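You operate a simulated robot arm through the tools that you are given. There is no shell and no other tool. Be economical: measure what you need, move in short steps, check, and stop when the job is done.

You are at the controls of a simulated two-armed robot. One attempt, no reset.

TASK
Pick up the green carton from the top of the front detector head with one hand, pass it to the other hand and put it on the top of the middle line detector. Set down upright: green carton.

The check looks at the end state, three seconds after you hand in, the way a careful person would. Anything else that was tipped, shoved, dropped, spilled or broken makes it a failure.

THE ROBOT
Two 7-joint arms with two-finger parallel grippers on one trunk, on a base that drives. Base frame: it is fixed to the floor where the robot stands at the start and does not move with it; the origin is under the middle of the robot, x ahead of it, y to its left, z up; the surface under the hand at the start is at about z = 837. Lengths are in mm, angles in rad, forces in N, time in s.
The left shoulder is at the start at [20, 113, 1372], the right one opposite. With the tool pointing down near the work surface each hand reaches from about 100 to 540 mm from the robot's upright axis, wherever it stands, measured 20 degrees to its own side. Places, roughly: top of the middle line detector (24x52 cm) [1780, 3080, 1140]. Payload 1.57 kg a hand.
Tool frame (each hand has its own): the origin (TCP) lies between the finger pads and is the grasp point; the fingertips stand 30 mm ahead of it; z points along the fingers, y is the line along which they close. The gripper opens to 80 mm. The fingers are 17 mm wide and 12 mm thick; the gripper's body (40 by 82 mm) begins 80 mm behind the TCP.
Orientation is that of the tool frame in the base frame, as a unit quaternion [x, y, z, w]. With the fingers straight down and closing along the base's y, the tool's x points along the base's -x, its y along +y and its z along -z.

THE INTERFACE
- The arms move only by the tool arm_command. It takes "left_motion", "right_motion" or both (then of equal length, played together; a hand with none holds still); each is a list of rows, each a list of 3 entries, a list of its own where there are three numbers: the shift along the tool's x, y, z in mm, then the turn, a rotation vector about the tool's x, y, z in rad, then the finger opening in mm, from 0 to 80. In form: [[[tx, ty, tz], [wx, wy, wz], gripper], ...]. A call has 1 to 12 rows; each row is the pose to reach, as a shift and turn from the pose commanded when the call began, along the tool's axes at that moment. Rows are played at 5 a second. More than 50 mm and 0.15 rad between two rows, or a gripper value outside its range, and nothing of the call is played. Where a pose cannot be reached the arm comes as near as it can. A force on the tool above 40 N (or 10 N above the force at the start of the call, whichever is more), or a blocked arm, ends the call early, and 0.2 s more pass. Each finger travels about 45 mm/s and halts on what it meets, pressing with about 25 N; the grip force reading is that of the motor and also rises with nothing between the fingers. The clock runs only during rows and for 0.2 s after the last one: add rows that repeat a pose to give the fingers time. It gives the time, the measured TCP pose, the force on the tool (base axes), the opening and the grip force at its end, in the units of the frame above (readings bear some noise), with the torque about the TCP (base axes, N m) and any sound that the robot's microphone picked up.
- Cameras (640 x 400 px; columns grow to the right, rows downward): "scene" is now at [99.6, 10.6, 1494.4]; the picture's right is [0.10, -0.99, 0.00], its down [-0.58, -0.06, -0.81] and it looks along [0.80, 0.08, -0.59] (base axes); focal length 283 px, centre (320, 200). "left" rides on the left gripper at [72, 7, -122] in its tool frame; the picture's right is [-0.09, 1.00, 0.00], its down [-0.84, -0.08, -0.54] and it looks along [-0.54, -0.05, 0.84] (tool axes); focal length 238 px, centre (320, 200). "right" rides on the right gripper at [72, -7, -122] in its tool frame; the picture's right is [0.09, 1.00, 0.00], its down [-0.84, 0.08, -0.54] and it looks along [-0.54, 0.05, 0.84] (tool axes); focal length 238 px, centre (320, 200). There is no depth. A picture from a camera that has moved, and an enlarged one, comes with that camera's place and axes in the base frame and with its lens.
- grab_frame(camera): a new picture of that camera. The clock stands still meanwhile.
- move_column(by): slides the trunk up (or, below 0, down) by that many mm; the arms and the scene camera ride with it, the base frame stays. It gives what a move gives, with no picture.
- roll_base(legs): drives the robot by 1 to 6 legs, each [ahead, left, turn to the left] in mm, mm and rad, along the robot's own axes; the way and the turn of a leg run together, so that a leg with both is an arc; at most 1500 mm and 3.142 rad a leg. The arms and the cameras ride along, it lands a little off, and it stops where it bumps. It gives what a move gives.
- pan_tilt(pan, tilt): turns the head with the scene camera to pan (to the left, within 1.396 rad either way) and tilt (down, from -0.506 to 1.204), counted from straight ahead of the robot. It gives what a move gives.
- close_up(camera, box): a new picture of the part [left, top, right, bottom] of that camera's present view, enlarged. The clock stands still meanwhile.
- sign_off(): hands the job in; it is judged then, once.

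Go step by step. Nothing tells you exact positions but the pictures and the camera data: compare them with the known pose of the tool, close in by small moves and look again before you grip or let go. The budget is 120 turns and 88 pictures, counting those below and the enlarged ones. Unless the task says otherwise, let go and move clear before handing in, and close with one line.

The tools are called after ">>>" as a command line: name --argument value ..., lists and objects as JSON in quotes. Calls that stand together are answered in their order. arm_command: Moves the arms, as the interface text tells. Its arguments: {"type":"object","properties":{"left_motion":{"type":"array","items":{"type":"array"}},"right_motion":{"type":"array","items":{"type":"array"}}},"required":[]} The other tools are called the same way: move_column (by) slides the trunk up or down; roll_base (legs) drives the base; pan_tilt (pan, tilt) turns the head that bears the scene camera; grab_frame (camera) takes a picture; close_up (camera, box) takes an enlarged picture of a part of a camera's view; sign_off () hands the job in.

At the start:

```text
clock: 0.0
left_ee_pos: [431.1, 238.4, 1273.5]
left_tcp_rot: [0.0, 1.0, 0.0, 0.0]
left_wrist_force: [-0.1, 0.1, -0.7]
left_torque: [-0.01, -0.01, -0.01]
left_gripper_width: 79.8
left_finger_force: 0.0
right_ee_pos: [372.4, -149.9, 1243.9]
right_tcp_rot: [0.0, 1.0, 0.0, -0.001]
right_wrist_force: [0.7, 0.5, 0.1]
right_torque: [0.0, 0.02, -0.02]
right_gripper_width: 79.9
right_finger_force: 0.0
trunk travel left (down, up): [-425.0, 145.0]
robot x, y, heading: [-1.1, -1.4, -0.001]
head pan, tilt: [0.103, 0.628]
```

scene: 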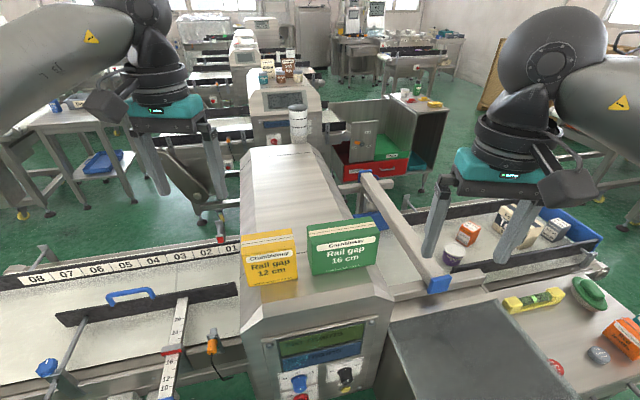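
right: 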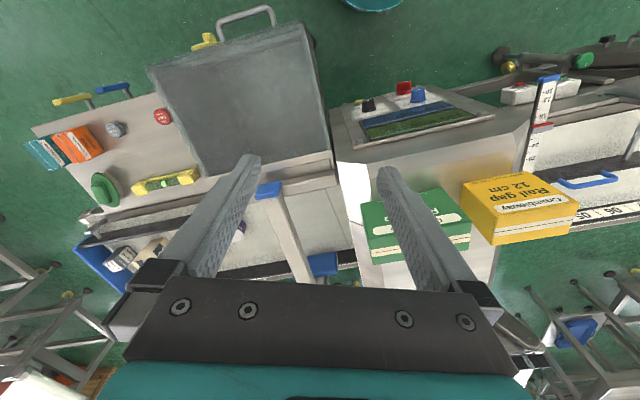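
left: 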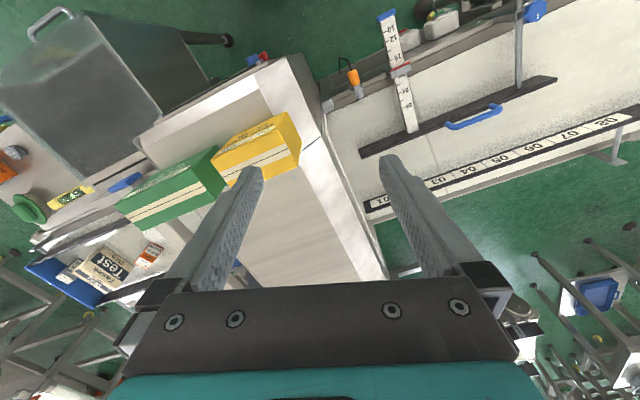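

I see the green carton (Rail gap 16 cm) beside the yellow one on the front detector. I'll take enlarged views to measure it, and look to the left for the target detector.

>>> close_up --camera "scene" --box '[220, 190, 420, 315]'

>>> close_up --camera "right" --box '[320, 120, 640, 320]'

>>> pan_tilt --pan 1.05 --tilt 0.3

>>> grab_frame --camera "scene"

```text
3.20 times, centred on (320, 252) of scene
camera zoom: at [99.6, 10.6, 1494.4], right [0.1, -0.99, 0.0], down [-0.58, -0.06, -0.81], along [0.8, 0.08, -0.59], focal length 906 px, centre (320, 32)
```

zoom: 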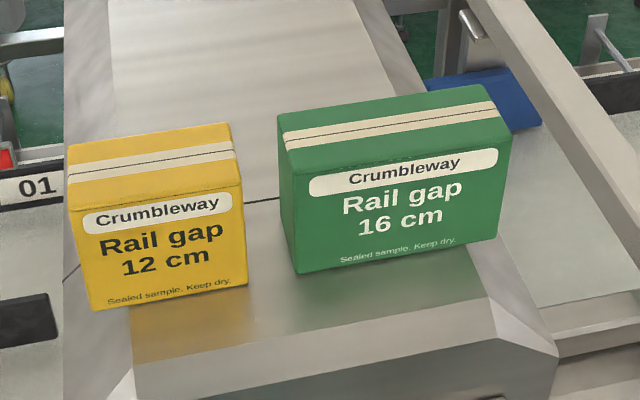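

```text
2.00 times, centred on (480, 220) of right
camera zoom: at [299.1, -156.7, 1365.5], right [-0.09, 1.0, 0.0], down [0.84, 0.08, 0.54], along [0.54, 0.05, -0.84], focal length 477 px, centre (0, 160)
```

zoom: 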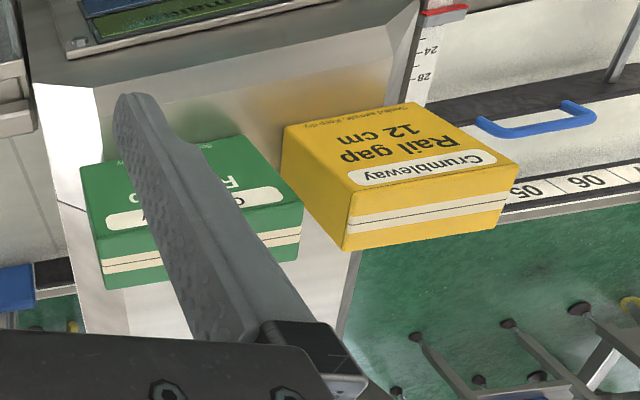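

```text
clock: 1.2
left_ee_pos: [430.0, 238.8, 1272.6]
left_tcp_rot: [0.0, 1.0, 0.0, 0.0]
left_wrist_force: [-0.5, -0.8, -0.3]
left_torque: [-0.03, 0.01, -0.01]
left_gripper_width: 80.2
left_finger_force: 0.1
right_ee_pos: [371.0, -149.9, 1243.3]
right_tcp_rot: [0.0, 1.0, 0.0, 0.0]
right_wrist_force: [-0.1, 0.5, -0.6]
right_torque: [0.0, 0.01, 0.0]
right_gripper_width: 80.1
right_finger_force: 0.1
trunk travel left (down, up): [-425.0, 145.0]
robot x, y, heading: [-1.5, 1.3, 0.001]
head pan, tilt: [1.051, 0.3]
```

```text
82 pictures are left
camera scene: at [59.1, 82.5, 1524.3], right [0.87, -0.5, 0.0], down [-0.15, -0.26, -0.96], along [0.48, 0.83, -0.3], focal length 283 px, centre (320, 200)
```

scene: 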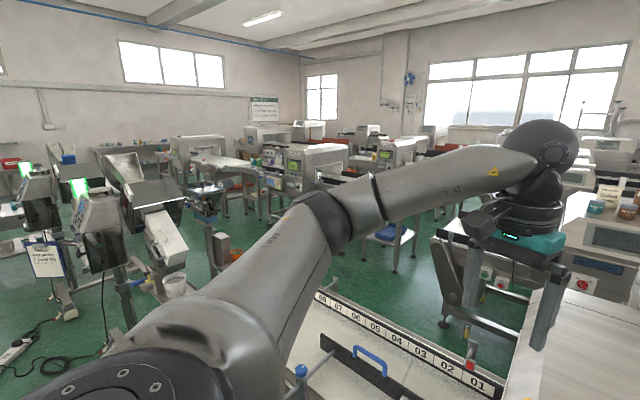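

The target is likely the detector with the green display around pixel (320,150) in this view. The carton measures about 140 x 53 x 90 mm, with its top centre near (531, 9, 1111) and its long axis turned about 18.5°. The left hand will take its left end and the right hand will receive it; first I turn the left hand and move it above the carton.

>>> arm_command --left_motion '[[[0, -10, 6], [0, 0, 0.125], 80], [[0, -30, 12], [0, 0, 0.25], 80], [[-10, -50, 18], [0, 0, 0.375], 80], [[-20, -70, 24], [0, 0, 0.5], 80], [[-30, -90, 30], [0, 0, 0.625], 80], [[-40, -110, 36], [0, 0, 0.75], 80], [[-50, -130, 42], [0, 0, 0.875], 80], [[-60, -150, 48], [0, 0, 1.0], 80], [[-70, -170, 54], [0, 0, 1.125], 80], [[-80, -185, 60], [0, 0, 1.248], 80], [[-88, -192, 62], [0, 0, 1.248], 80], [[-88, -192, 62], [0, 0, 1.248], 80]]'

>>> pan_tilt --pan 0.0 --tilt 0.75

>>> grab_frame --camera "scene"

>>> grab_frame --camera "left"

```text
clock: 3.8
left_ee_pos: [410.9, 101.5, 1186.9]
left_tcp_rot: [0.516, 0.854, 0.054, 0.041]
left_wrist_force: [0.0, -0.3, -0.5]
left_torque: [-0.01, 0.03, -0.01]
left_gripper_width: 80.1
left_finger_force: 0.1
left hand out of reach, approached as far as the arm can: row 6, 7, 8, 9, 10, 11, 12
right_ee_pos: [372.9, -150.6, 1243.2]
right_tcp_rot: [0.0, 1.0, -0.001, -0.001]
right_wrist_force: [-0.4, -1.0, 0.5]
right_torque: [0.0, -0.03, 0.01]
right_gripper_width: 79.8
right_finger_force: 0.1
trunk travel left (down, up): [-425.0, 145.0]
robot x, y, heading: [-1.8, -5.5, 0.003]
head pan, tilt: [1.051, 0.3]
```

```text
clock: 5.1
left_ee_pos: [409.5, 102.3, 1187.2]
left_tcp_rot: [0.516, 0.854, 0.054, 0.04]
left_wrist_force: [-0.2, -0.4, -0.6]
left_torque: [-0.03, -0.02, 0.03]
left_gripper_width: 80.0
left_finger_force: 0.1
right_ee_pos: [371.8, -149.6, 1243.1]
right_tcp_rot: [0.0, 1.0, 0.0, 0.0]
right_wrist_force: [-0.5, 0.8, 1.3]
right_torque: [-0.02, 0.0, 0.0]
right_gripper_width: 79.8
right_finger_force: 0.1
trunk travel left (down, up): [-425.0, 145.0]
robot x, y, heading: [-0.3, 1.9, -0.005]
head pan, tilt: [0.0, 0.75]
```

```text
81 pictures are left
camera scene: at [95.5, 1.6, 1484.0], right [0.0, -1.0, 0.0], down [-0.68, 0.0, -0.73], along [0.73, 0.0, -0.68], focal length 283 px, centre (320, 200)
```

scene: 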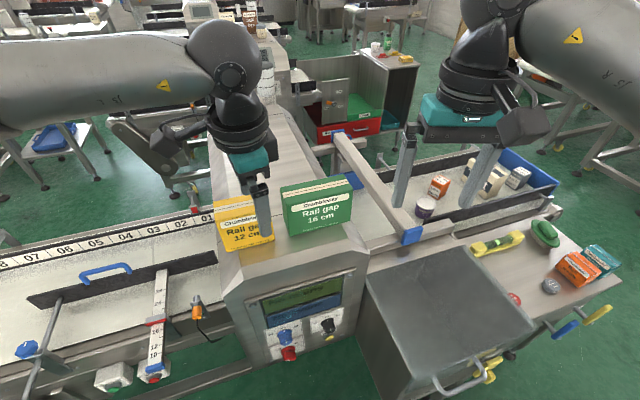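

```text
80 pictures are left
camera left: at [366.4, 161.7, 1307.4], right [0.92, 0.38, 0.13], down [0.25, -0.8, 0.54], along [0.31, -0.46, -0.83], focal length 238 px, centre (320, 200)
```

left: 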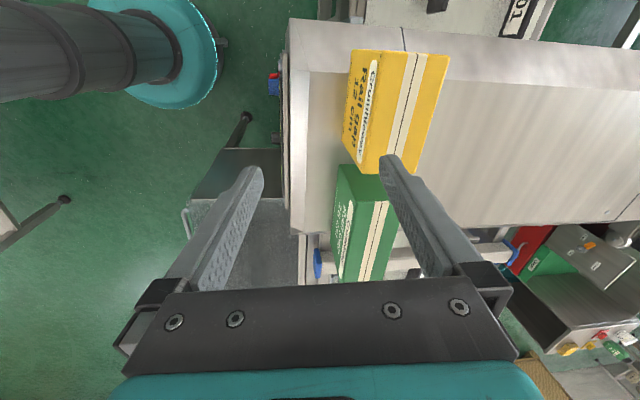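

The left hand ran out of reach at about x = 411. There is free floor between the base (front edge about x = 136) and the machine, so I raise the trunk and drive 90 mm ahead.

>>> move_column --by 130

>>> roll_base --legs '[[90, 0, 0]]'

>>> grab_frame --camera "scene"

>>> grab_frame --camera "left"

```text
clock: 6.7
left_ee_pos: [409.9, 101.4, 1318.8]
left_tcp_rot: [0.516, 0.854, 0.053, 0.041]
left_wrist_force: [0.7, -0.4, 0.5]
left_torque: [0.02, -0.02, 0.0]
left_gripper_width: 80.1
left_finger_force: 0.1
right_ee_pos: [370.9, -149.9, 1374.4]
right_tcp_rot: [0.0, 1.0, 0.0, 0.0]
right_wrist_force: [-0.2, 0.3, 1.0]
right_torque: [0.0, -0.02, 0.0]
right_gripper_width: 79.9
right_finger_force: 0.1
trunk travel left (down, up): [-555.0, 15.0]
robot x, y, heading: [0.5, 2.4, -0.002]
head pan, tilt: [0.0, 0.75]
```

```text
clock: 7.8
left_ee_pos: [500.3, 100.9, 1317.9]
left_tcp_rot: [0.517, 0.853, 0.053, 0.04]
left_wrist_force: [0.5, 0.3, 0.7]
left_torque: [-0.01, 0.0, -0.04]
left_gripper_width: 80.2
left_finger_force: 0.0
right_ee_pos: [461.9, -151.3, 1372.5]
right_tcp_rot: [0.001, 1.0, -0.001, 0.0]
right_wrist_force: [0.4, 0.6, -0.1]
right_torque: [0.03, 0.01, -0.02]
right_gripper_width: 80.0
right_finger_force: 0.1
trunk travel left (down, up): [-555.0, 15.0]
robot x, y, heading: [89.4, 3.5, -0.003]
head pan, tilt: [0.0, 0.75]
```

```text
79 pictures are left
camera scene: at [185.6, 1.2, 1613.9], right [0.0, -1.0, 0.0], down [-0.68, 0.0, -0.73], along [0.73, 0.0, -0.68], focal length 283 px, centre (320, 200)
```

scene: 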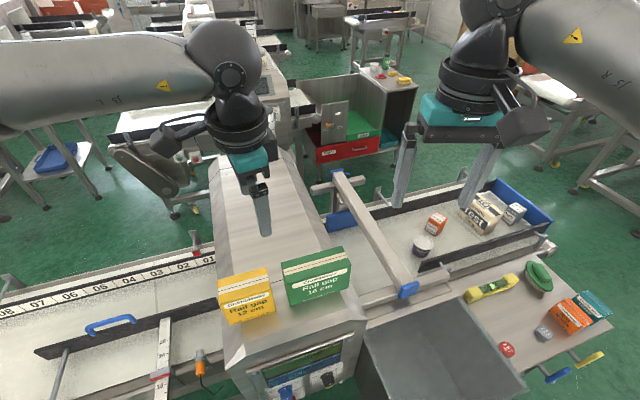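

```text
78 pictures are left
camera left: at [456.7, 160.8, 1437.3], right [0.92, 0.38, 0.13], down [0.25, -0.8, 0.54], along [0.31, -0.46, -0.83], focal length 238 px, centre (320, 200)
```

left: 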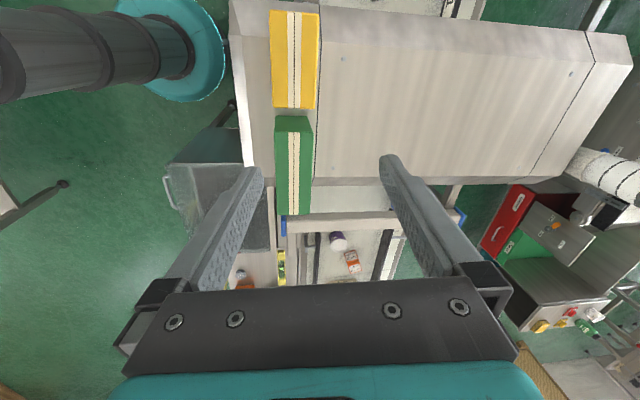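

The drive worked and the cartons are undisturbed. I now straighten the left hand, tilt it 0.3 rad outward and hover over the carton's left half.

>>> arm_command --left_motion '[[[-12, -5, 27], [0.039, -0.074, 0.034], 80], [[-25, -11, 53], [0.078, -0.148, 0.068], 80], [[-37, -16, 80], [0.117, -0.222, 0.103], 80], [[-50, -22, 107], [0.156, -0.297, 0.137], 80], [[-50, -22, 107], [0.156, -0.297, 0.137], 80]]'

>>> grab_frame --camera "left"

>>> close_up --camera "scene" --box '[200, 220, 400, 345]'

```text
clock: 9.0
left_ee_pos: [448.7, 56.7, 1209.6]
left_tcp_rot: [0.577, 0.803, -0.087, 0.124]
left_wrist_force: [-0.7, 0.4, 0.8]
left_torque: [-0.04, -0.01, -0.03]
left_gripper_width: 80.0
left_finger_force: 0.1
left hand out of reach, approached as far as the arm can: row 1, 2, 3, 4, 5
right_ee_pos: [459.9, -150.4, 1374.4]
right_tcp_rot: [0.0, 1.0, 0.0, -0.001]
right_wrist_force: [-0.5, -0.3, -0.3]
right_torque: [0.0, -0.02, 0.02]
right_gripper_width: 80.0
right_finger_force: 0.1
trunk travel left (down, up): [-555.0, 15.0]
robot x, y, heading: [91.4, 2.7, -0.0]
head pan, tilt: [0.0, 0.75]
```

```text
77 pictures are left
camera left: at [420.8, 156.8, 1302.3], right [0.97, 0.23, 0.03], down [0.13, -0.63, 0.77], along [0.2, -0.74, -0.64], focal length 238 px, centre (320, 200)
```

left: 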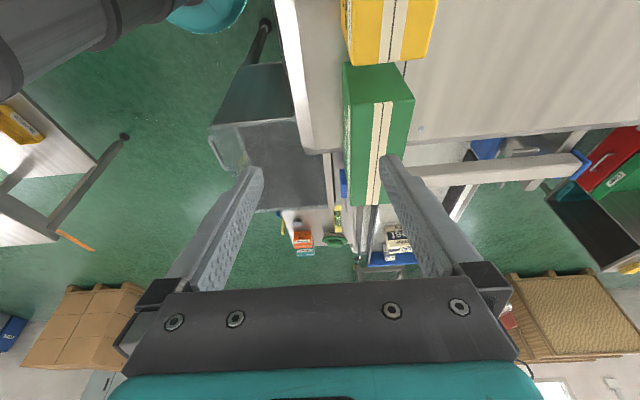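

```text
3.20 times, centred on (300, 282) of scene
camera zoom: at [183.9, 2.0, 1614.0], right [0.0, -1.0, 0.0], down [-0.68, 0.0, -0.73], along [0.73, 0.0, -0.68], focal length 906 px, centre (384, -64)
```

zoom: 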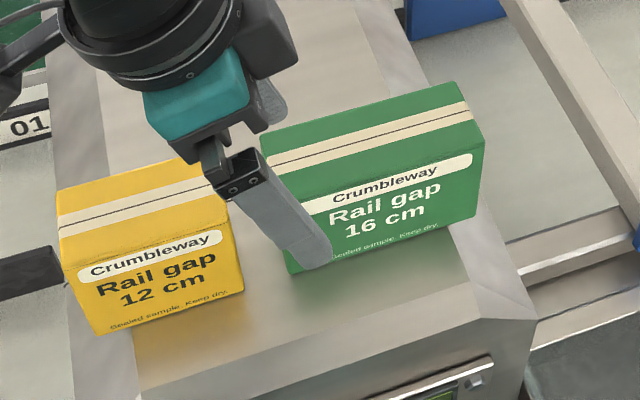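

The left hand's turn is what costs reach. Turning the robot 0.35 rad to the right puts the carton about 20° to its left and needs less wrist turn, so I do that.

>>> roll_base --legs '[[0, 0, -0.35]]'

>>> pan_tilt --pan 0.35 --tilt 0.9

>>> grab_frame --camera "scene"

```text
clock: 10.5
left_ee_pos: [447.0, -70.8, 1207.7]
left_tcp_rot: [0.708, 0.69, -0.107, 0.105]
left_wrist_force: [0.5, 0.2, -0.1]
left_torque: [-0.02, 0.01, 0.0]
left_gripper_width: 79.9
left_finger_force: 0.0
right_ee_pos: [386.2, -268.5, 1373.2]
right_tcp_rot: [0.176, 0.984, 0.001, -0.001]
right_wrist_force: [-0.4, -0.4, 0.4]
right_torque: [0.01, 0.03, -0.02]
right_gripper_width: 79.6
right_finger_force: 0.1
trunk travel left (down, up): [-555.0, 15.0]
robot x, y, heading: [87.8, -1.6, -0.353]
head pan, tilt: [0.0, 0.75]
```

```text
clock: 11.3
left_ee_pos: [446.8, -71.6, 1207.0]
left_tcp_rot: [0.708, 0.69, -0.107, 0.104]
left_wrist_force: [-0.3, 0.0, 0.3]
left_torque: [0.0, 0.0, 0.01]
left_gripper_width: 80.0
left_finger_force: 0.0
right_ee_pos: [386.1, -268.9, 1374.6]
right_tcp_rot: [0.176, 0.984, 0.0, 0.001]
right_wrist_force: [0.6, -0.3, -0.3]
right_torque: [-0.04, 0.02, -0.03]
right_gripper_width: 79.9
right_finger_force: 0.1
trunk travel left (down, up): [-555.0, 15.0]
robot x, y, heading: [87.6, 0.9, -0.353]
head pan, tilt: [0.351, 0.901]
```

```text
75 pictures are left
camera scene: at [177.0, -2.2, 1602.0], right [0.0, -1.0, 0.0], down [-0.78, 0.0, -0.62], along [0.62, 0.0, -0.78], focal length 283 px, centre (320, 200)
```

scene: 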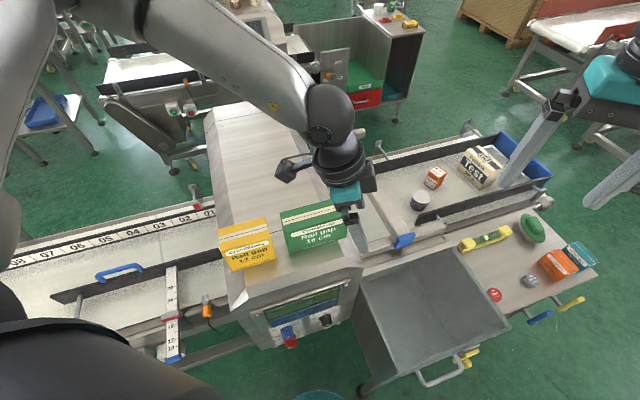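

The robot is turned and nothing has shifted. I move the left hand to hover over the carton's left half with the corrected turn.

>>> arm_command --left_motion '[[[24, 13, -8], [-0.021, 0, -0.067], 80], [[47, 27, -16], [-0.041, 0, -0.133], 80], [[71, 40, -24], [-0.062, 0, -0.2], 80], [[95, 53, -32], [-0.082, 0, -0.266], 80], [[118, 67, -40], [-0.103, 0, -0.333], 80], [[118, 67, -40], [-0.103, 0, -0.333], 80]]'

>>> grab_frame --camera "left"

>>> close_up --camera "scene" --box '[200, 170, 400, 295]'

```text
clock: 12.7
left_ee_pos: [510.8, 43.6, 1211.4]
left_tcp_rot: [0.578, 0.803, -0.088, 0.121]
left_wrist_force: [-0.3, 0.3, 0.0]
left_torque: [-0.02, -0.01, 0.0]
left_gripper_width: 80.1
left_finger_force: 0.0
left hand out of reach, approached as far as the arm can: row 4, 5, 6
right_ee_pos: [386.3, -270.8, 1373.3]
right_tcp_rot: [0.176, 0.984, 0.0, -0.001]
right_wrist_force: [0.1, 0.3, 0.0]
right_torque: [0.01, 0.01, -0.03]
right_gripper_width: 79.7
right_finger_force: 0.2
trunk travel left (down, up): [-555.0, 15.0]
robot x, y, heading: [90.1, -0.2, -0.351]
head pan, tilt: [0.351, 0.901]
```

```text
74 pictures are left
camera left: at [481.3, 145.2, 1306.2], right [0.97, 0.23, 0.03], down [0.13, -0.63, 0.77], along [0.2, -0.74, -0.64], focal length 238 px, centre (320, 200)
```

left: 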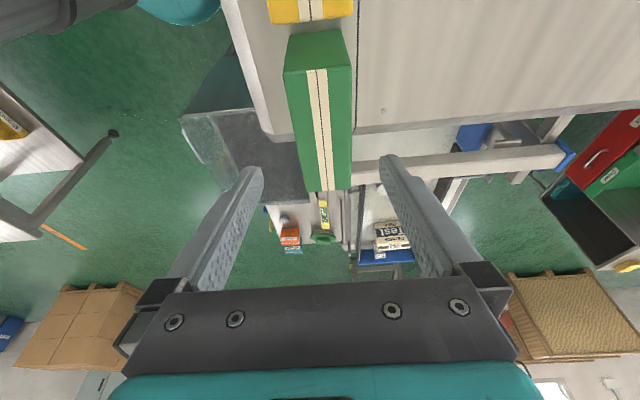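

```text
3.20 times, centred on (300, 232) of scene
camera zoom: at [177.2, -2.7, 1602.0], right [0.0, -1.0, 0.0], down [-0.78, 0.0, -0.62], along [0.62, 0.0, -0.78], focal length 906 px, centre (384, 96)
```

zoom: 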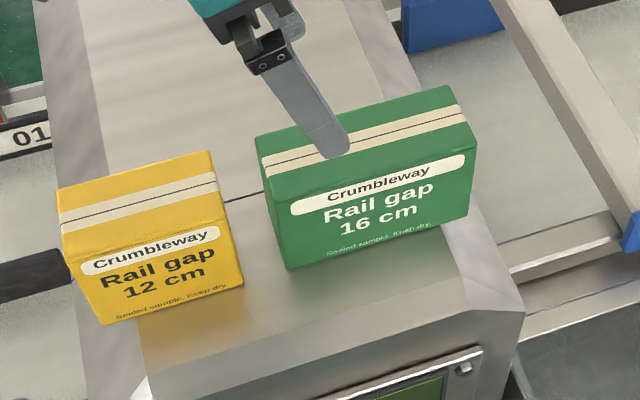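

The carton's axis runs between the open fingers, about 4 mm off centre. I descend 55 mm with a small sideways fix and check.

>>> arm_command --left_motion '[[[8, 2, 26], [0, 0, 0], 80], [[16, 4, 53], [0, 0, 0], 80], [[16, 4, 53], [0, 0, 0], 80]]'

>>> grab_frame --camera "left"

>>> close_up --camera "scene" --box '[200, 170, 400, 295]'

```text
clock: 13.5
left_ee_pos: [511.9, 45.5, 1157.0]
left_tcp_rot: [0.579, 0.802, -0.087, 0.122]
left_wrist_force: [0.4, 0.2, -0.1]
left_torque: [-0.06, 0.0, 0.01]
left_gripper_width: 80.1
left_finger_force: 0.1
right_ee_pos: [386.8, -269.4, 1374.4]
right_tcp_rot: [0.175, 0.985, 0.0, 0.0]
right_wrist_force: [0.4, -0.5, -0.1]
right_torque: [-0.05, 0.01, 0.01]
right_gripper_width: 80.1
right_finger_force: 0.1
trunk travel left (down, up): [-555.0, 15.0]
robot x, y, heading: [93.1, 0.7, -0.354]
head pan, tilt: [0.351, 0.901]
```

```text
72 pictures are left
camera left: at [484.2, 146.5, 1250.4], right [0.97, 0.23, 0.03], down [0.13, -0.63, 0.77], along [0.19, -0.74, -0.64], focal length 238 px, centre (320, 200)
```

left: 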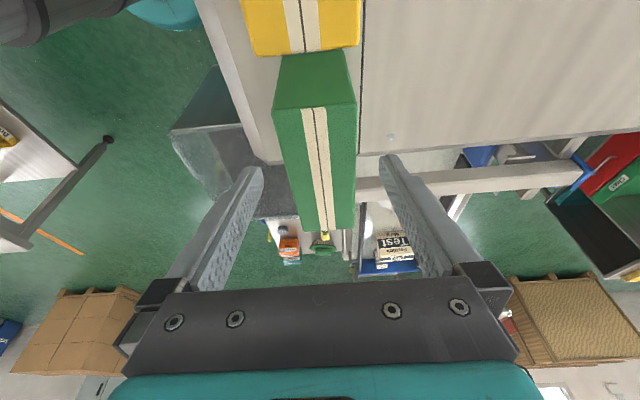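

```text
3.20 times, centred on (300, 232) of scene
camera zoom: at [176.8, -2.2, 1602.1], right [0.0, -1.0, 0.0], down [-0.78, 0.0, -0.62], along [0.62, 0.0, -0.78], focal length 906 px, centre (384, 96)
```

zoom: 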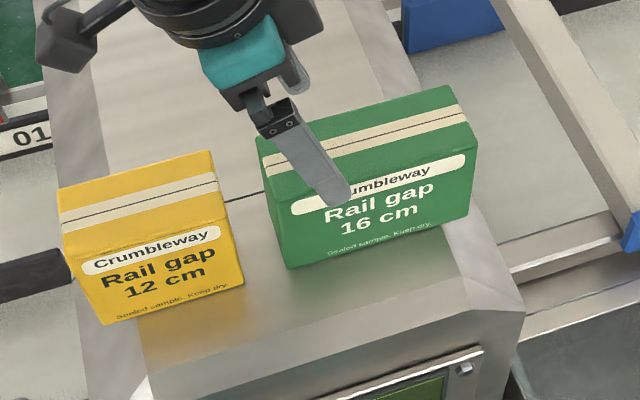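

The fingers straddle the carton evenly. I go down another 68 mm.

>>> arm_command --left_motion '[[[5, 0, 16], [0, 0, 0], 80], [[10, 0, 33], [0, 0, 0], 80], [[15, 0, 49], [0, 0, 0], 80], [[20, 0, 65], [0, 0, 0], 80], [[20, 0, 65], [0, 0, 0], 80]]'

>>> grab_frame --camera "left"

>>> close_up --camera "scene" --box '[200, 170, 400, 295]'

```text
clock: 14.7
left_ee_pos: [513.2, 45.5, 1088.4]
left_tcp_rot: [0.578, 0.802, -0.086, 0.12]
left_wrist_force: [0.4, 1.0, -0.5]
left_torque: [0.03, -0.01, 0.01]
left_gripper_width: 79.9
left_finger_force: 0.1
right_ee_pos: [387.2, -269.5, 1372.9]
right_tcp_rot: [0.175, 0.985, 0.0, 0.0]
right_wrist_force: [0.1, 0.3, -0.2]
right_torque: [-0.01, -0.01, -0.01]
right_gripper_width: 79.7
right_finger_force: 0.1
trunk travel left (down, up): [-555.0, 15.0]
robot x, y, heading: [85.4, 0.2, -0.35]
head pan, tilt: [0.351, 0.901]
```

```text
70 pictures are left
camera left: at [485.5, 147.0, 1182.5], right [0.97, 0.23, 0.03], down [0.13, -0.63, 0.77], along [0.19, -0.74, -0.64], focal length 238 px, centre (320, 200)
```

left: 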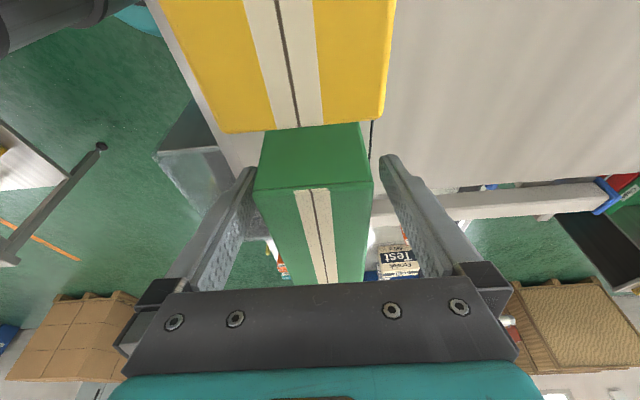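

```text
3.20 times, centred on (300, 232) of scene
camera zoom: at [176.9, -2.2, 1602.0], right [0.0, -1.0, 0.0], down [-0.78, 0.0, -0.62], along [0.62, 0.0, -0.78], focal length 906 px, centre (384, 96)
```

zoom: 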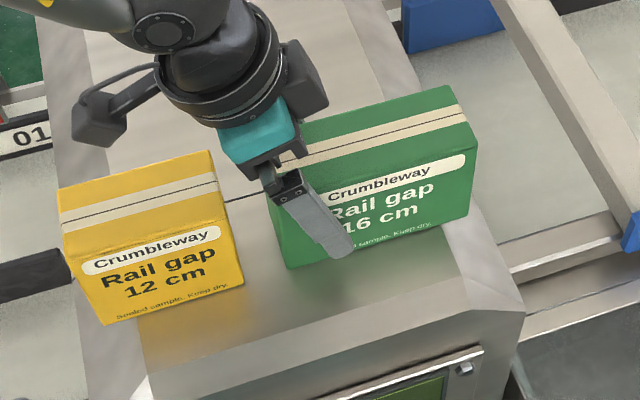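

The fingers are at the carton's sides with the tips about 55 mm below its top. I shift 3 mm and close.

>>> arm_command --left_motion '[[[0, -3, 0], [0, 0, 0], 80], [[0, -3, 0], [0, 0, 0], 65], [[0, -3, 0], [0, 0, 0], 50], [[0, -3, 0], [0, 0, 0], 40], [[0, -3, 0], [0, 0, 0], 40], [[0, -3, 0], [0, 0, 0], 40]]'

>>> grab_frame --camera "left"

```text
clock: 16.1
left_ee_pos: [511.2, 44.1, 1090.2]
left_tcp_rot: [0.578, 0.802, -0.088, 0.122]
left_wrist_force: [1.8, 0.9, 0.4]
left_torque: [0.03, -0.3, 0.14]
left_gripper_width: 55.2
left_finger_force: 25.5
right_ee_pos: [386.4, -270.0, 1374.1]
right_tcp_rot: [0.175, 0.985, -0.001, 0.0]
right_wrist_force: [0.0, 0.0, 0.2]
right_torque: [0.01, 0.01, 0.0]
right_gripper_width: 80.0
right_finger_force: 0.1
trunk travel left (down, up): [-555.0, 15.0]
robot x, y, heading: [91.6, -1.9, -0.356]
head pan, tilt: [0.351, 0.901]
```

```text
68 pictures are left
camera left: at [483.3, 144.8, 1183.2], right [0.97, 0.23, 0.03], down [0.13, -0.63, 0.77], along [0.2, -0.74, -0.64], focal length 238 px, centre (320, 200)
```

left: 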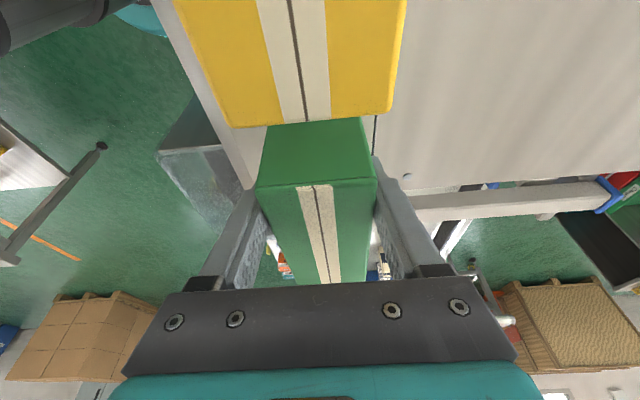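

It is gripped, with an opening of 55 mm. I lift straight up 150 mm.

>>> arm_command --left_motion '[[[-3, 0, -10], [0, 0, 0], 40], [[-10, 0, -32], [0, 0, 0], 40], [[-20, 0, -64], [0, 0, 0], 40], [[-30, 0, -96], [0, 0, 0], 40], [[-37, 0, -120], [0, 0, 0], 40], [[-44, 0, -144], [0, 0, 0], 40], [[-44, 0, -144], [0, 0, 0], 40]]'

>>> grab_frame --camera "scene"

```text
clock: 17.7
left_ee_pos: [503.4, 44.9, 1235.7]
left_tcp_rot: [0.577, 0.803, -0.086, 0.124]
left_wrist_force: [0.0, -0.5, -4.2]
left_torque: [0.17, 0.03, 0.0]
left_gripper_width: 55.2
left_finger_force: 24.6
left hand out of reach, approached as far as the arm can: row 6, 7
right_ee_pos: [386.9, -269.3, 1373.2]
right_tcp_rot: [0.175, 0.984, 0.0, 0.001]
right_wrist_force: [-0.8, -0.1, 0.1]
right_torque: [0.0, 0.06, 0.02]
right_gripper_width: 79.9
right_finger_force: 0.1
trunk travel left (down, up): [-555.0, 15.0]
robot x, y, heading: [89.8, 1.0, -0.353]
head pan, tilt: [0.351, 0.901]
```

```text
67 pictures are left
camera scene: at [177.6, -2.8, 1602.0], right [0.0, -1.0, 0.0], down [-0.78, 0.0, -0.62], along [0.62, 0.0, -0.78], focal length 283 px, centre (320, 200)
```

scene: 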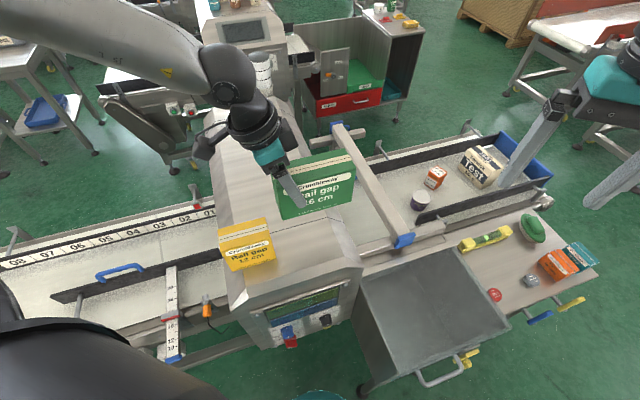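

The carton is held level at about 4 N. I back the robot off to the known-free starting place before the handover.

>>> roll_base --legs '[[-84, -31, 0], [0, 0, 0.353]]'

>>> pan_tilt --pan 0.0 --tilt 0.8

>>> grab_frame --camera "scene"

```text
clock: 19.9
left_ee_pos: [370.2, 191.9, 1236.9]
left_tcp_rot: [0.424, 0.893, -0.06, 0.136]
left_wrist_force: [-0.3, -0.3, -3.7]
left_torque: [0.15, 0.14, -0.02]
left_gripper_width: 55.0
left_finger_force: 24.5
right_ee_pos: [369.9, -146.6, 1374.7]
right_tcp_rot: [-0.004, 1.0, 0.001, 0.0]
right_wrist_force: [0.0, -0.3, -0.3]
right_torque: [-0.02, 0.03, 0.03]
right_gripper_width: 80.0
right_finger_force: 0.0
trunk travel left (down, up): [-555.0, 15.0]
robot x, y, heading: [-4.7, 0.4, 0.006]
head pan, tilt: [0.351, 0.901]
```

```text
clock: 20.8
left_ee_pos: [371.2, 188.7, 1235.7]
left_tcp_rot: [0.423, 0.894, -0.062, 0.137]
left_wrist_force: [0.2, -0.6, -4.4]
left_torque: [0.13, 0.15, -0.01]
left_gripper_width: 55.0
left_finger_force: 25.0
right_ee_pos: [370.6, -145.6, 1374.1]
right_tcp_rot: [-0.004, 1.0, 0.0, 0.001]
right_wrist_force: [0.1, -0.1, 1.2]
right_torque: [-0.01, 0.0, 0.03]
right_gripper_width: 79.8
right_finger_force: 0.1
trunk travel left (down, up): [-555.0, 15.0]
robot x, y, heading: [-2.3, -1.5, 0.006]
head pan, tilt: [0.0, 0.799]
```

```text
66 pictures are left
camera scene: at [91.8, 2.9, 1609.9], right [0.01, -1.0, 0.0], down [-0.72, -0.01, -0.7], along [0.7, 0.01, -0.72], focal length 283 px, centre (320, 200)
```

scene: 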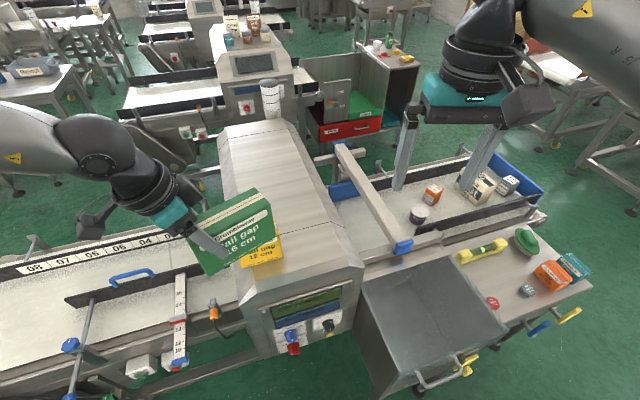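

I bring the carton in front of the chest with its long side across the robot.

>>> arm_command --left_motion '[[[-10, -26, 3], [0.034, -0.0005, 0.11], 40], [[-20, -51, 6], [0.068, -0.001, 0.219], 40], [[-29, -77, 9], [0.102, -0.0015, 0.329], 40], [[-39, -103, 12], [0.136, -0.002, 0.439], 40], [[-49, -128, 15], [0.17, -0.0025, 0.548], 40], [[-59, -154, 17.5], [0.204, -0.003, 0.658], 40], [[-59, -154, 17.5], [0.204, -0.003, 0.658], 40]]'

>>> grab_frame --camera "scene"

```text
clock: 22.4
left_ee_pos: [272.6, 46.3, 1227.4]
left_tcp_rot: [0.7, 0.698, -0.103, 0.106]
left_wrist_force: [-0.1, 0.0, -4.6]
left_torque: [0.19, -0.03, -0.02]
left_gripper_width: 54.8
left_finger_force: 25.2
left hand out of reach, approached as far as the arm can: row 1, 2, 3, 4, 5, 6, 7
right_ee_pos: [371.0, -146.6, 1373.6]
right_tcp_rot: [-0.004, 1.0, 0.0, 0.001]
right_wrist_force: [0.0, 0.7, 0.1]
right_torque: [0.01, 0.01, -0.02]
right_gripper_width: 80.0
right_finger_force: 0.0
trunk travel left (down, up): [-555.0, 15.0]
robot x, y, heading: [-3.1, -1.2, 0.006]
head pan, tilt: [0.0, 0.799]
```

```text
65 pictures are left
camera scene: at [92.5, 2.6, 1609.8], right [0.01, -1.0, 0.0], down [-0.72, -0.01, -0.7], along [0.7, 0.01, -0.72], focal length 283 px, centre (320, 200)
```

scene: 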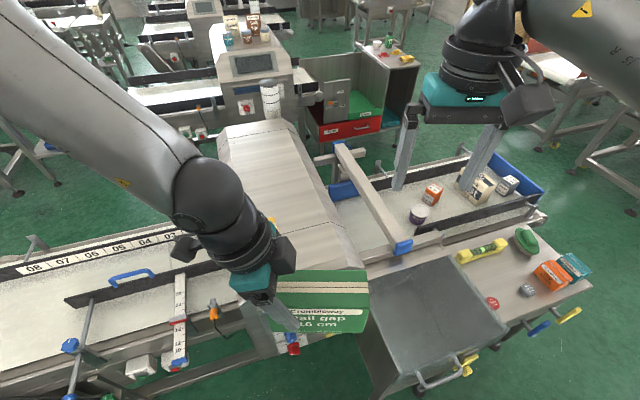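

The carton is across the chest at about (273, 7) with the left hand on its left end. I now turn the right hand by 90° at a height clear of the carton.

>>> arm_command --right_motion '[[[8, -2, 0], [0, 0, -0.131], 80], [[16, -4, 0], [0, 0, -0.262], 80], [[25, -6, 0], [0, 0, -0.393], 80], [[33, -8, 0], [0, 0, -0.524], 80], [[41, -10, 0], [0, 0, -0.654], 80], [[49, -12, 0], [0, 0, -0.785], 80], [[57, -14, 0], [0, 0, -0.916], 80], [[65, -16, 0], [0, 0, -1.047], 80], [[74, -18, 0], [0, 0, -1.178], 80], [[82, -20, 0], [0, 0, -1.309], 80], [[90, -22, 0], [0, 0, -1.44], 80], [[98, -24, 0], [0, 0, -1.571], 80]]'

>>> grab_frame --camera "right"

>>> grab_frame --camera "scene"

```text
clock: 25.0
left_ee_pos: [271.7, 47.8, 1227.9]
left_tcp_rot: [0.7, 0.699, -0.103, 0.108]
left_wrist_force: [0.1, 0.7, -4.0]
left_torque: [0.14, 0.02, -0.02]
left_gripper_width: 55.2
left_finger_force: 24.9
right_ee_pos: [247.2, -120.9, 1375.9]
right_tcp_rot: [-0.664, 0.747, 0.021, 0.02]
right_wrist_force: [0.5, 0.3, -0.1]
right_torque: [-0.02, -0.01, -0.03]
right_gripper_width: 79.9
right_finger_force: 0.0
right hand out of reach, approached as far as the arm can: row 10, 11, 12
trunk travel left (down, up): [-555.0, 15.0]
robot x, y, heading: [-2.9, -2.7, 0.003]
head pan, tilt: [0.0, 0.799]
```

```text
64 pictures are left
camera right: at [244.7, -200.6, 1493.2], right [-1.0, 0.03, 0.0], down [0.02, 0.81, 0.59], along [0.02, 0.59, -0.81], focal length 238 px, centre (320, 200)
```

right: 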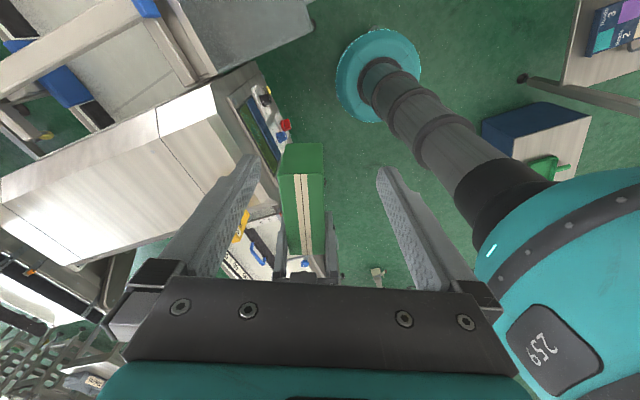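

```text
63 pictures are left
camera scene: at [91.9, 4.9, 1609.9], right [0.01, -1.0, 0.0], down [-0.72, -0.01, -0.7], along [0.7, 0.0, -0.72], focal length 283 px, centre (320, 200)
```

scene: 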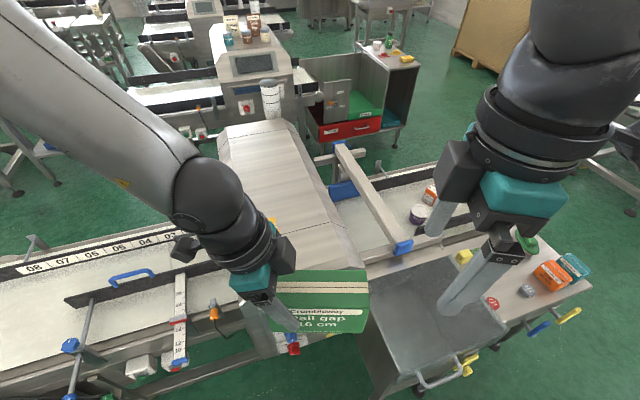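

The right hand is nearly aligned with the carton. I tilt it outward and bring it above the carton's right half.

>>> arm_command --right_motion '[[[-16, -6, 9], [-0.005, -0.08, -0.039], 80], [[-33, -13, 19], [-0.011, -0.161, -0.077], 80], [[-49, -19, 28], [-0.016, -0.241, -0.116], 80], [[-49, -19, 28], [-0.016, -0.241, -0.116], 80]]'

>>> grab_frame --camera "right"

>>> grab_frame --camera "scene"

```text
clock: 26.0
left_ee_pos: [271.5, 48.4, 1227.0]
left_tcp_rot: [0.699, 0.699, -0.104, 0.108]
left_wrist_force: [0.4, -0.5, -6.0]
left_torque: [0.18, 0.03, 0.01]
left_gripper_width: 54.6
left_finger_force: 25.4
right_ee_pos: [252.3, -64.8, 1367.5]
right_tcp_rot: [-0.69, 0.714, 0.085, 0.085]
right_wrist_force: [0.3, -0.2, -0.4]
right_torque: [-0.02, -0.02, 0.02]
right_gripper_width: 80.0
right_finger_force: 0.1
right hand out of reach, approached as far as the arm can: row 2, 3, 4
trunk travel left (down, up): [-555.0, 15.0]
robot x, y, heading: [-3.9, 0.0, 0.006]
head pan, tilt: [0.0, 0.799]
```

```text
62 pictures are left
camera right: at [256.2, -163.9, 1468.9], right [-1.0, -0.06, -0.02], down [-0.05, 0.69, 0.73], along [-0.03, 0.73, -0.69], focal length 238 px, centre (320, 200)
```

right: 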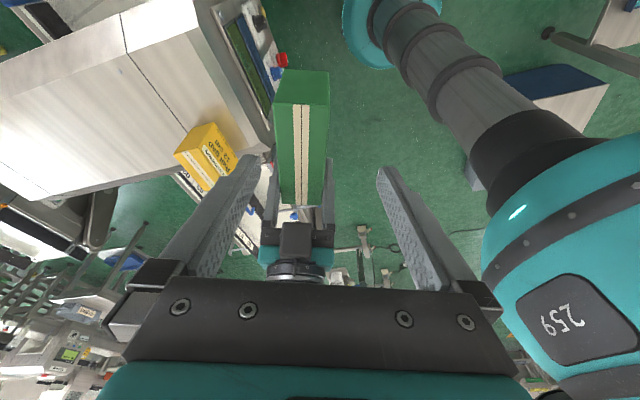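

```text
61 pictures are left
camera scene: at [92.0, 4.5, 1609.9], right [0.01, -1.0, 0.0], down [-0.72, -0.01, -0.7], along [0.7, 0.0, -0.72], focal length 283 px, centre (320, 200)
```

scene: 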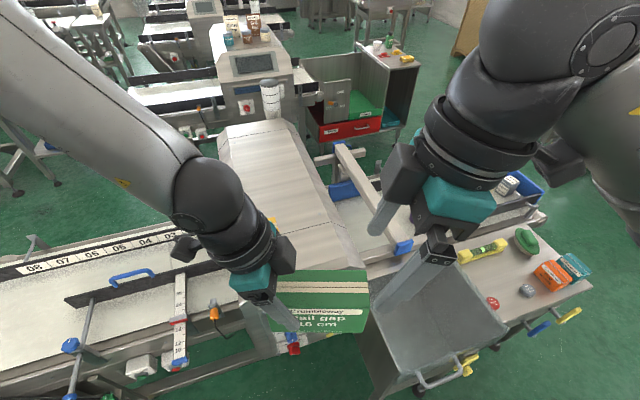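

I come down to just above the carton while shifting 20 mm forward, then check alignment.

>>> arm_command --right_motion '[[[3, -7, 21], [-0.003, 0, -0.011], 80], [[7, -14, 43], [-0.005, 0, -0.022], 80], [[10, -20, 64], [-0.008, 0, -0.033], 80], [[10, -20, 64], [-0.008, 0, -0.033], 80]]'

>>> grab_frame --camera "right"

>>> close_up --camera "scene" --box '[200, 200, 500, 387]'

```text
clock: 27.0
left_ee_pos: [271.7, 46.7, 1228.8]
left_tcp_rot: [0.7, 0.698, -0.103, 0.106]
left_wrist_force: [0.1, 0.9, -5.0]
left_torque: [0.16, 0.01, 0.03]
left_gripper_width: 55.1
left_finger_force: 24.8
right_ee_pos: [251.9, -36.3, 1334.2]
right_tcp_rot: [-0.698, 0.706, 0.086, 0.083]
right_wrist_force: [0.9, -1.0, 0.8]
right_torque: [0.0, -0.02, 0.02]
right_gripper_width: 79.9
right_finger_force: 0.0
right hand out of reach, approached as far as the arm can: row 1, 2, 3, 4
trunk travel left (down, up): [-555.0, 15.0]
robot x, y, heading: [2.4, 1.3, 0.008]
head pan, tilt: [0.0, 0.799]
```

```text
60 pictures are left
camera right: at [256.7, -135.8, 1435.3], right [-1.0, -0.08, -0.02], down [-0.07, 0.68, 0.73], along [-0.05, 0.73, -0.69], focal length 238 px, centre (320, 200)
```

right: 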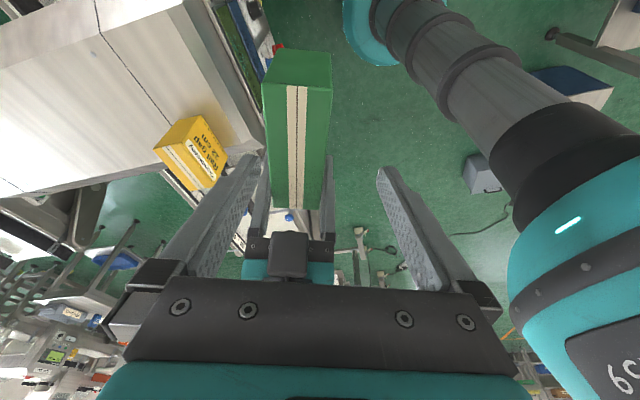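

```text
2.13 times, centred on (350, 294) of scene
camera zoom: at [91.7, 2.8, 1609.9], right [0.01, -1.0, 0.0], down [-0.72, -0.01, -0.7], along [0.7, 0.01, -0.72], focal length 604 px, centre (256, 0)
```

zoom: 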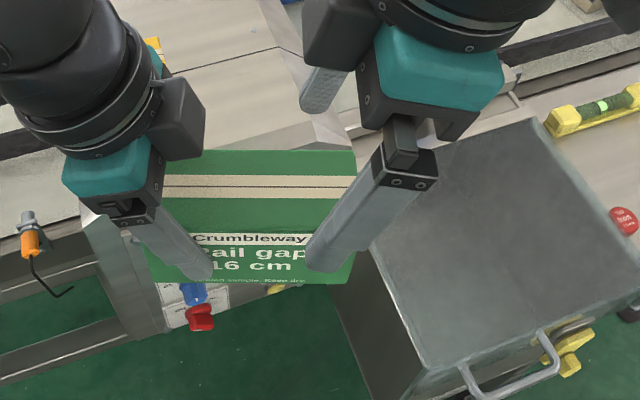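

The right arm is short by 20 mm at this height. I bring the carton 20 mm nearer and 70 mm lower with the left hand, where both arms reach better.

>>> arm_command --left_motion '[[[5, -5, 17], [0, 0, 0], 40], [[10, -10, 33], [0, 0, 0], 40], [[15, -15, 50], [0, 0, 0], 40], [[20, -20, 67], [0, 0, 0], 40], [[20, -20, 67], [0, 0, 0], 40]]'

>>> arm_command --right_motion '[[[4, 0, 15], [0, 0, 0], 80], [[8, 0, 30], [0, 0, 0], 80], [[12, 0, 45], [0, 0, 0], 80], [[16, 0, 60], [0, 0, 0], 80], [[16, 0, 60], [0, 0, 0], 80]]'

>>> grab_frame --camera "right"

```text
clock: 28.2
left_ee_pos: [254.3, 44.7, 1157.3]
left_tcp_rot: [0.7, 0.698, -0.104, 0.107]
left_wrist_force: [-0.2, 0.1, -4.9]
left_torque: [0.16, 0.01, 0.02]
left_gripper_width: 54.8
left_finger_force: 25.3
right_ee_pos: [251.6, -36.3, 1333.9]
right_tcp_rot: [-0.698, 0.706, 0.086, 0.083]
right_wrist_force: [-0.8, 0.1, -0.5]
right_torque: [-0.03, 0.0, 0.01]
right_gripper_width: 80.0
right_finger_force: 0.1
trunk travel left (down, up): [-555.0, 15.0]
robot x, y, heading: [-2.8, 0.2, 0.008]
head pan, tilt: [0.0, 0.799]
```

```text
clock: 29.4
left_ee_pos: [255.5, 44.9, 1156.8]
left_tcp_rot: [0.7, 0.698, -0.103, 0.108]
left_wrist_force: [0.6, -0.4, -4.9]
left_torque: [0.18, 0.01, -0.01]
left_gripper_width: 55.0
left_finger_force: 24.7
right_ee_pos: [249.3, -36.2, 1272.1]
right_tcp_rot: [-0.701, 0.702, 0.087, 0.085]
right_wrist_force: [-0.2, 0.0, 0.1]
right_torque: [0.01, -0.01, 0.02]
right_gripper_width: 80.3
right_finger_force: 0.1
right hand out of reach, approached as far as the arm can: row 1, 2, 3
trunk travel left (down, up): [-555.0, 15.0]
robot x, y, heading: [-4.1, 0.3, 0.006]
head pan, tilt: [0.0, 0.799]
```

```text
58 pictures are left
camera right: at [255.9, -136.1, 1372.7], right [-1.0, -0.09, -0.02], down [-0.07, 0.68, 0.73], along [-0.05, 0.73, -0.69], focal length 238 px, centre (320, 200)
```

right: 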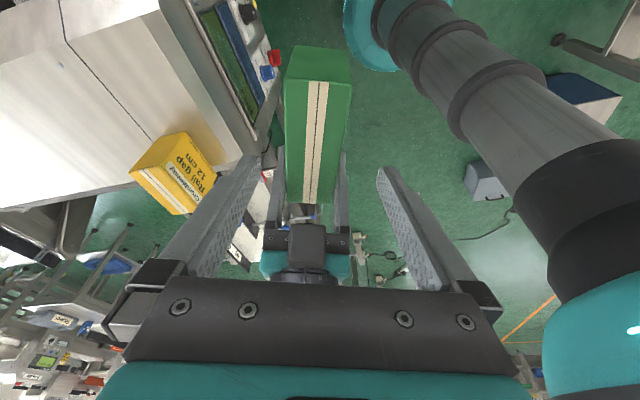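

The carton's axis now lies between the right fingers within about 5 mm. I correct and come down 58 mm, then check.

>>> arm_command --right_motion '[[[5, -5, 19], [0, 0, 0], 80], [[9, -5, 37], [0, 0, 0], 80], [[14, -5, 56], [0, 0, 0], 80], [[14, -5, 56], [0, 0, 0], 80]]'

>>> grab_frame --camera "right"

>>> close_up --camera "scene" --box '[200, 213, 500, 400]'

```text
clock: 30.4
left_ee_pos: [253.4, 45.1, 1156.8]
left_tcp_rot: [0.7, 0.698, -0.104, 0.106]
left_wrist_force: [-0.4, 0.1, -4.0]
left_torque: [0.17, 0.0, -0.02]
left_gripper_width: 54.6
left_finger_force: 25.1
right_ee_pos: [254.7, -36.0, 1215.7]
right_tcp_rot: [0.702, -0.702, -0.086, -0.083]
right_wrist_force: [0.1, 0.3, -0.2]
right_torque: [0.02, 0.0, -0.04]
right_gripper_width: 79.9
right_finger_force: 0.0
trunk travel left (down, up): [-555.0, 15.0]
robot x, y, heading: [-1.3, 2.8, 0.012]
head pan, tilt: [0.0, 0.799]
```

```text
57 pictures are left
camera right: at [261.6, -135.8, 1316.3], right [-1.0, -0.09, -0.02], down [-0.07, 0.68, 0.73], along [-0.05, 0.72, -0.69], focal length 238 px, centre (320, 200)
```

right: 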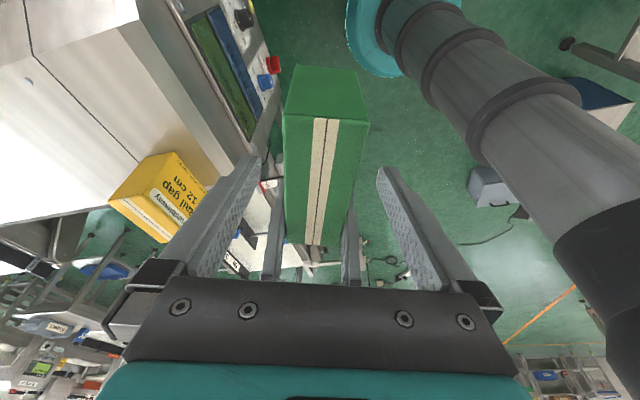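

```text
2.13 times, centred on (350, 306) of scene
camera zoom: at [91.5, 2.9, 1609.9], right [0.01, -1.0, 0.0], down [-0.72, -0.01, -0.7], along [0.7, 0.01, -0.72], focal length 604 px, centre (256, -27)
```

zoom: 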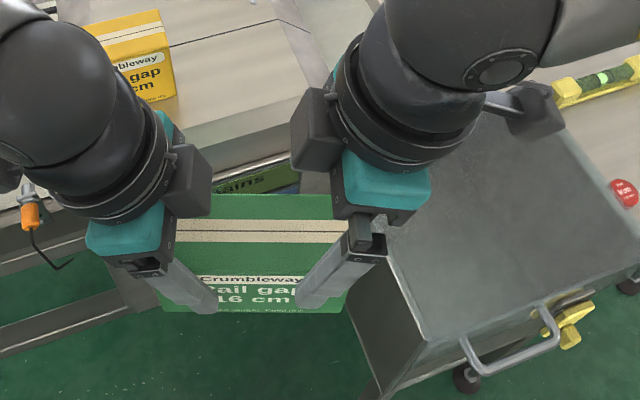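

Still centred, and the wrists have clearance. I descend the remaining 57 mm.

>>> arm_command --right_motion '[[[4, 0, 14], [0, 0, 0], 80], [[7, 0, 28], [0, 0, 0], 80], [[11, 0, 42], [0, 0, 0], 80], [[14, 0, 55], [0, 0, 0], 80], [[14, 0, 55], [0, 0, 0], 80]]'

>>> grab_frame --camera "right"

>>> close_up --camera "scene" --box '[200, 213, 500, 400]'

```text
clock: 31.6
left_ee_pos: [253.7, 44.5, 1157.2]
left_tcp_rot: [0.7, 0.698, -0.103, 0.107]
left_wrist_force: [0.2, -0.8, -4.9]
left_torque: [0.17, 0.02, -0.03]
left_gripper_width: 54.9
left_finger_force: 24.5
right_ee_pos: [255.4, -37.4, 1157.8]
right_tcp_rot: [0.703, -0.701, -0.087, -0.082]
right_wrist_force: [-0.5, 1.1, -0.7]
right_torque: [0.04, 0.04, -0.01]
right_gripper_width: 79.9
right_finger_force: 0.2
trunk travel left (down, up): [-555.0, 15.0]
robot x, y, heading: [0.2, -3.3, 0.005]
head pan, tilt: [0.0, 0.799]
```

```text
55 pictures are left
camera right: at [262.3, -136.6, 1259.5], right [-1.0, -0.09, -0.02], down [-0.07, 0.68, 0.73], along [-0.05, 0.72, -0.69], focal length 238 px, centre (320, 200)
```

right: 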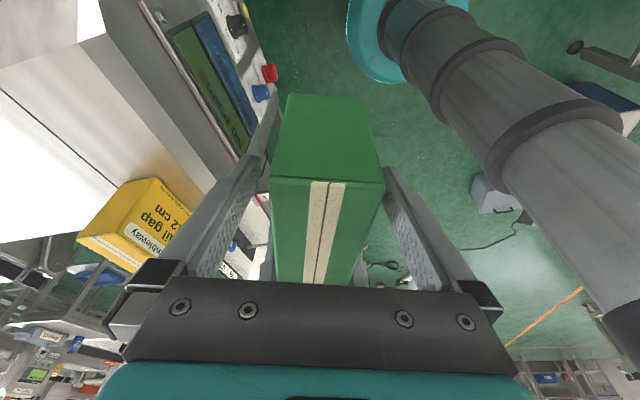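

```text
2.13 times, centred on (350, 306) of scene
camera zoom: at [91.6, 2.7, 1609.9], right [0.01, -1.0, 0.0], down [-0.72, -0.01, -0.7], along [0.7, 0.01, -0.72], focal length 604 px, centre (256, -27)
```

zoom: 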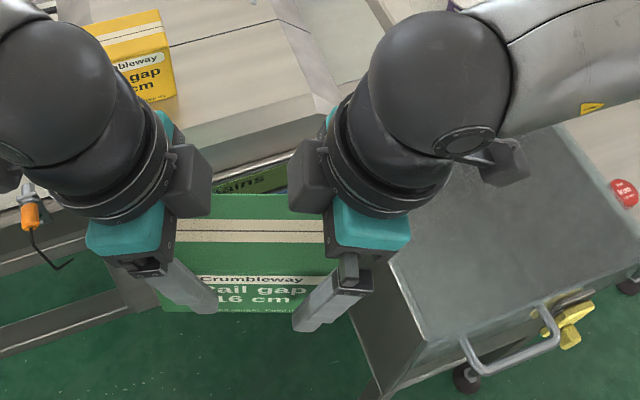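

I nudge the right hand 3 mm and close it on the carton.

>>> arm_command --right_motion '[[[0, 3, 0], [0, 0, 0], 80], [[0, 3, 0], [0, 0, 0], 65], [[0, 3, 0], [0, 0, 0], 52], [[0, 3, 0], [0, 0, 0], 40], [[0, 3, 0], [0, 0, 0], 40], [[0, 3, 0], [0, 0, 0], 40]]'

>>> grab_frame --camera "right"

```text
clock: 33.0
left_ee_pos: [253.4, 45.1, 1156.5]
left_tcp_rot: [0.7, 0.699, -0.104, 0.107]
left_wrist_force: [-5.2, 0.2, -1.7]
left_torque: [-0.13, 0.79, -0.27]
left_gripper_width: 55.0
left_finger_force: 25.3
right_ee_pos: [252.7, -37.5, 1159.9]
right_tcp_rot: [-0.702, 0.702, 0.086, 0.084]
right_wrist_force: [5.1, -0.8, 0.1]
right_torque: [0.08, -0.81, -0.16]
right_gripper_width: 54.8
right_finger_force: 24.5
trunk travel left (down, up): [-555.0, 15.0]
robot x, y, heading: [-6.1, 2.1, 0.005]
head pan, tilt: [0.0, 0.799]
```

```text
53 pictures are left
camera right: at [259.5, -137.0, 1260.2], right [-1.0, -0.09, -0.02], down [-0.08, 0.68, 0.73], along [-0.05, 0.72, -0.69], focal length 238 px, centre (320, 200)
```

right: 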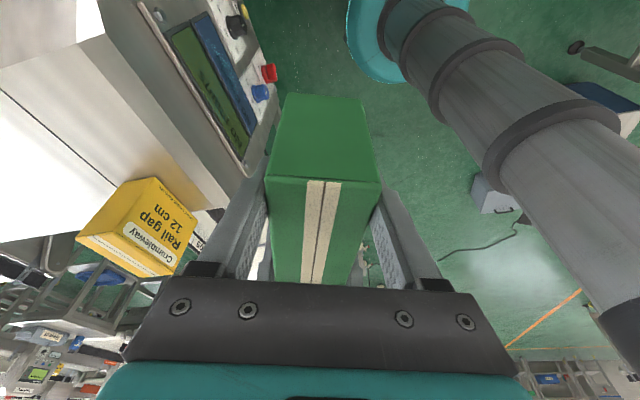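

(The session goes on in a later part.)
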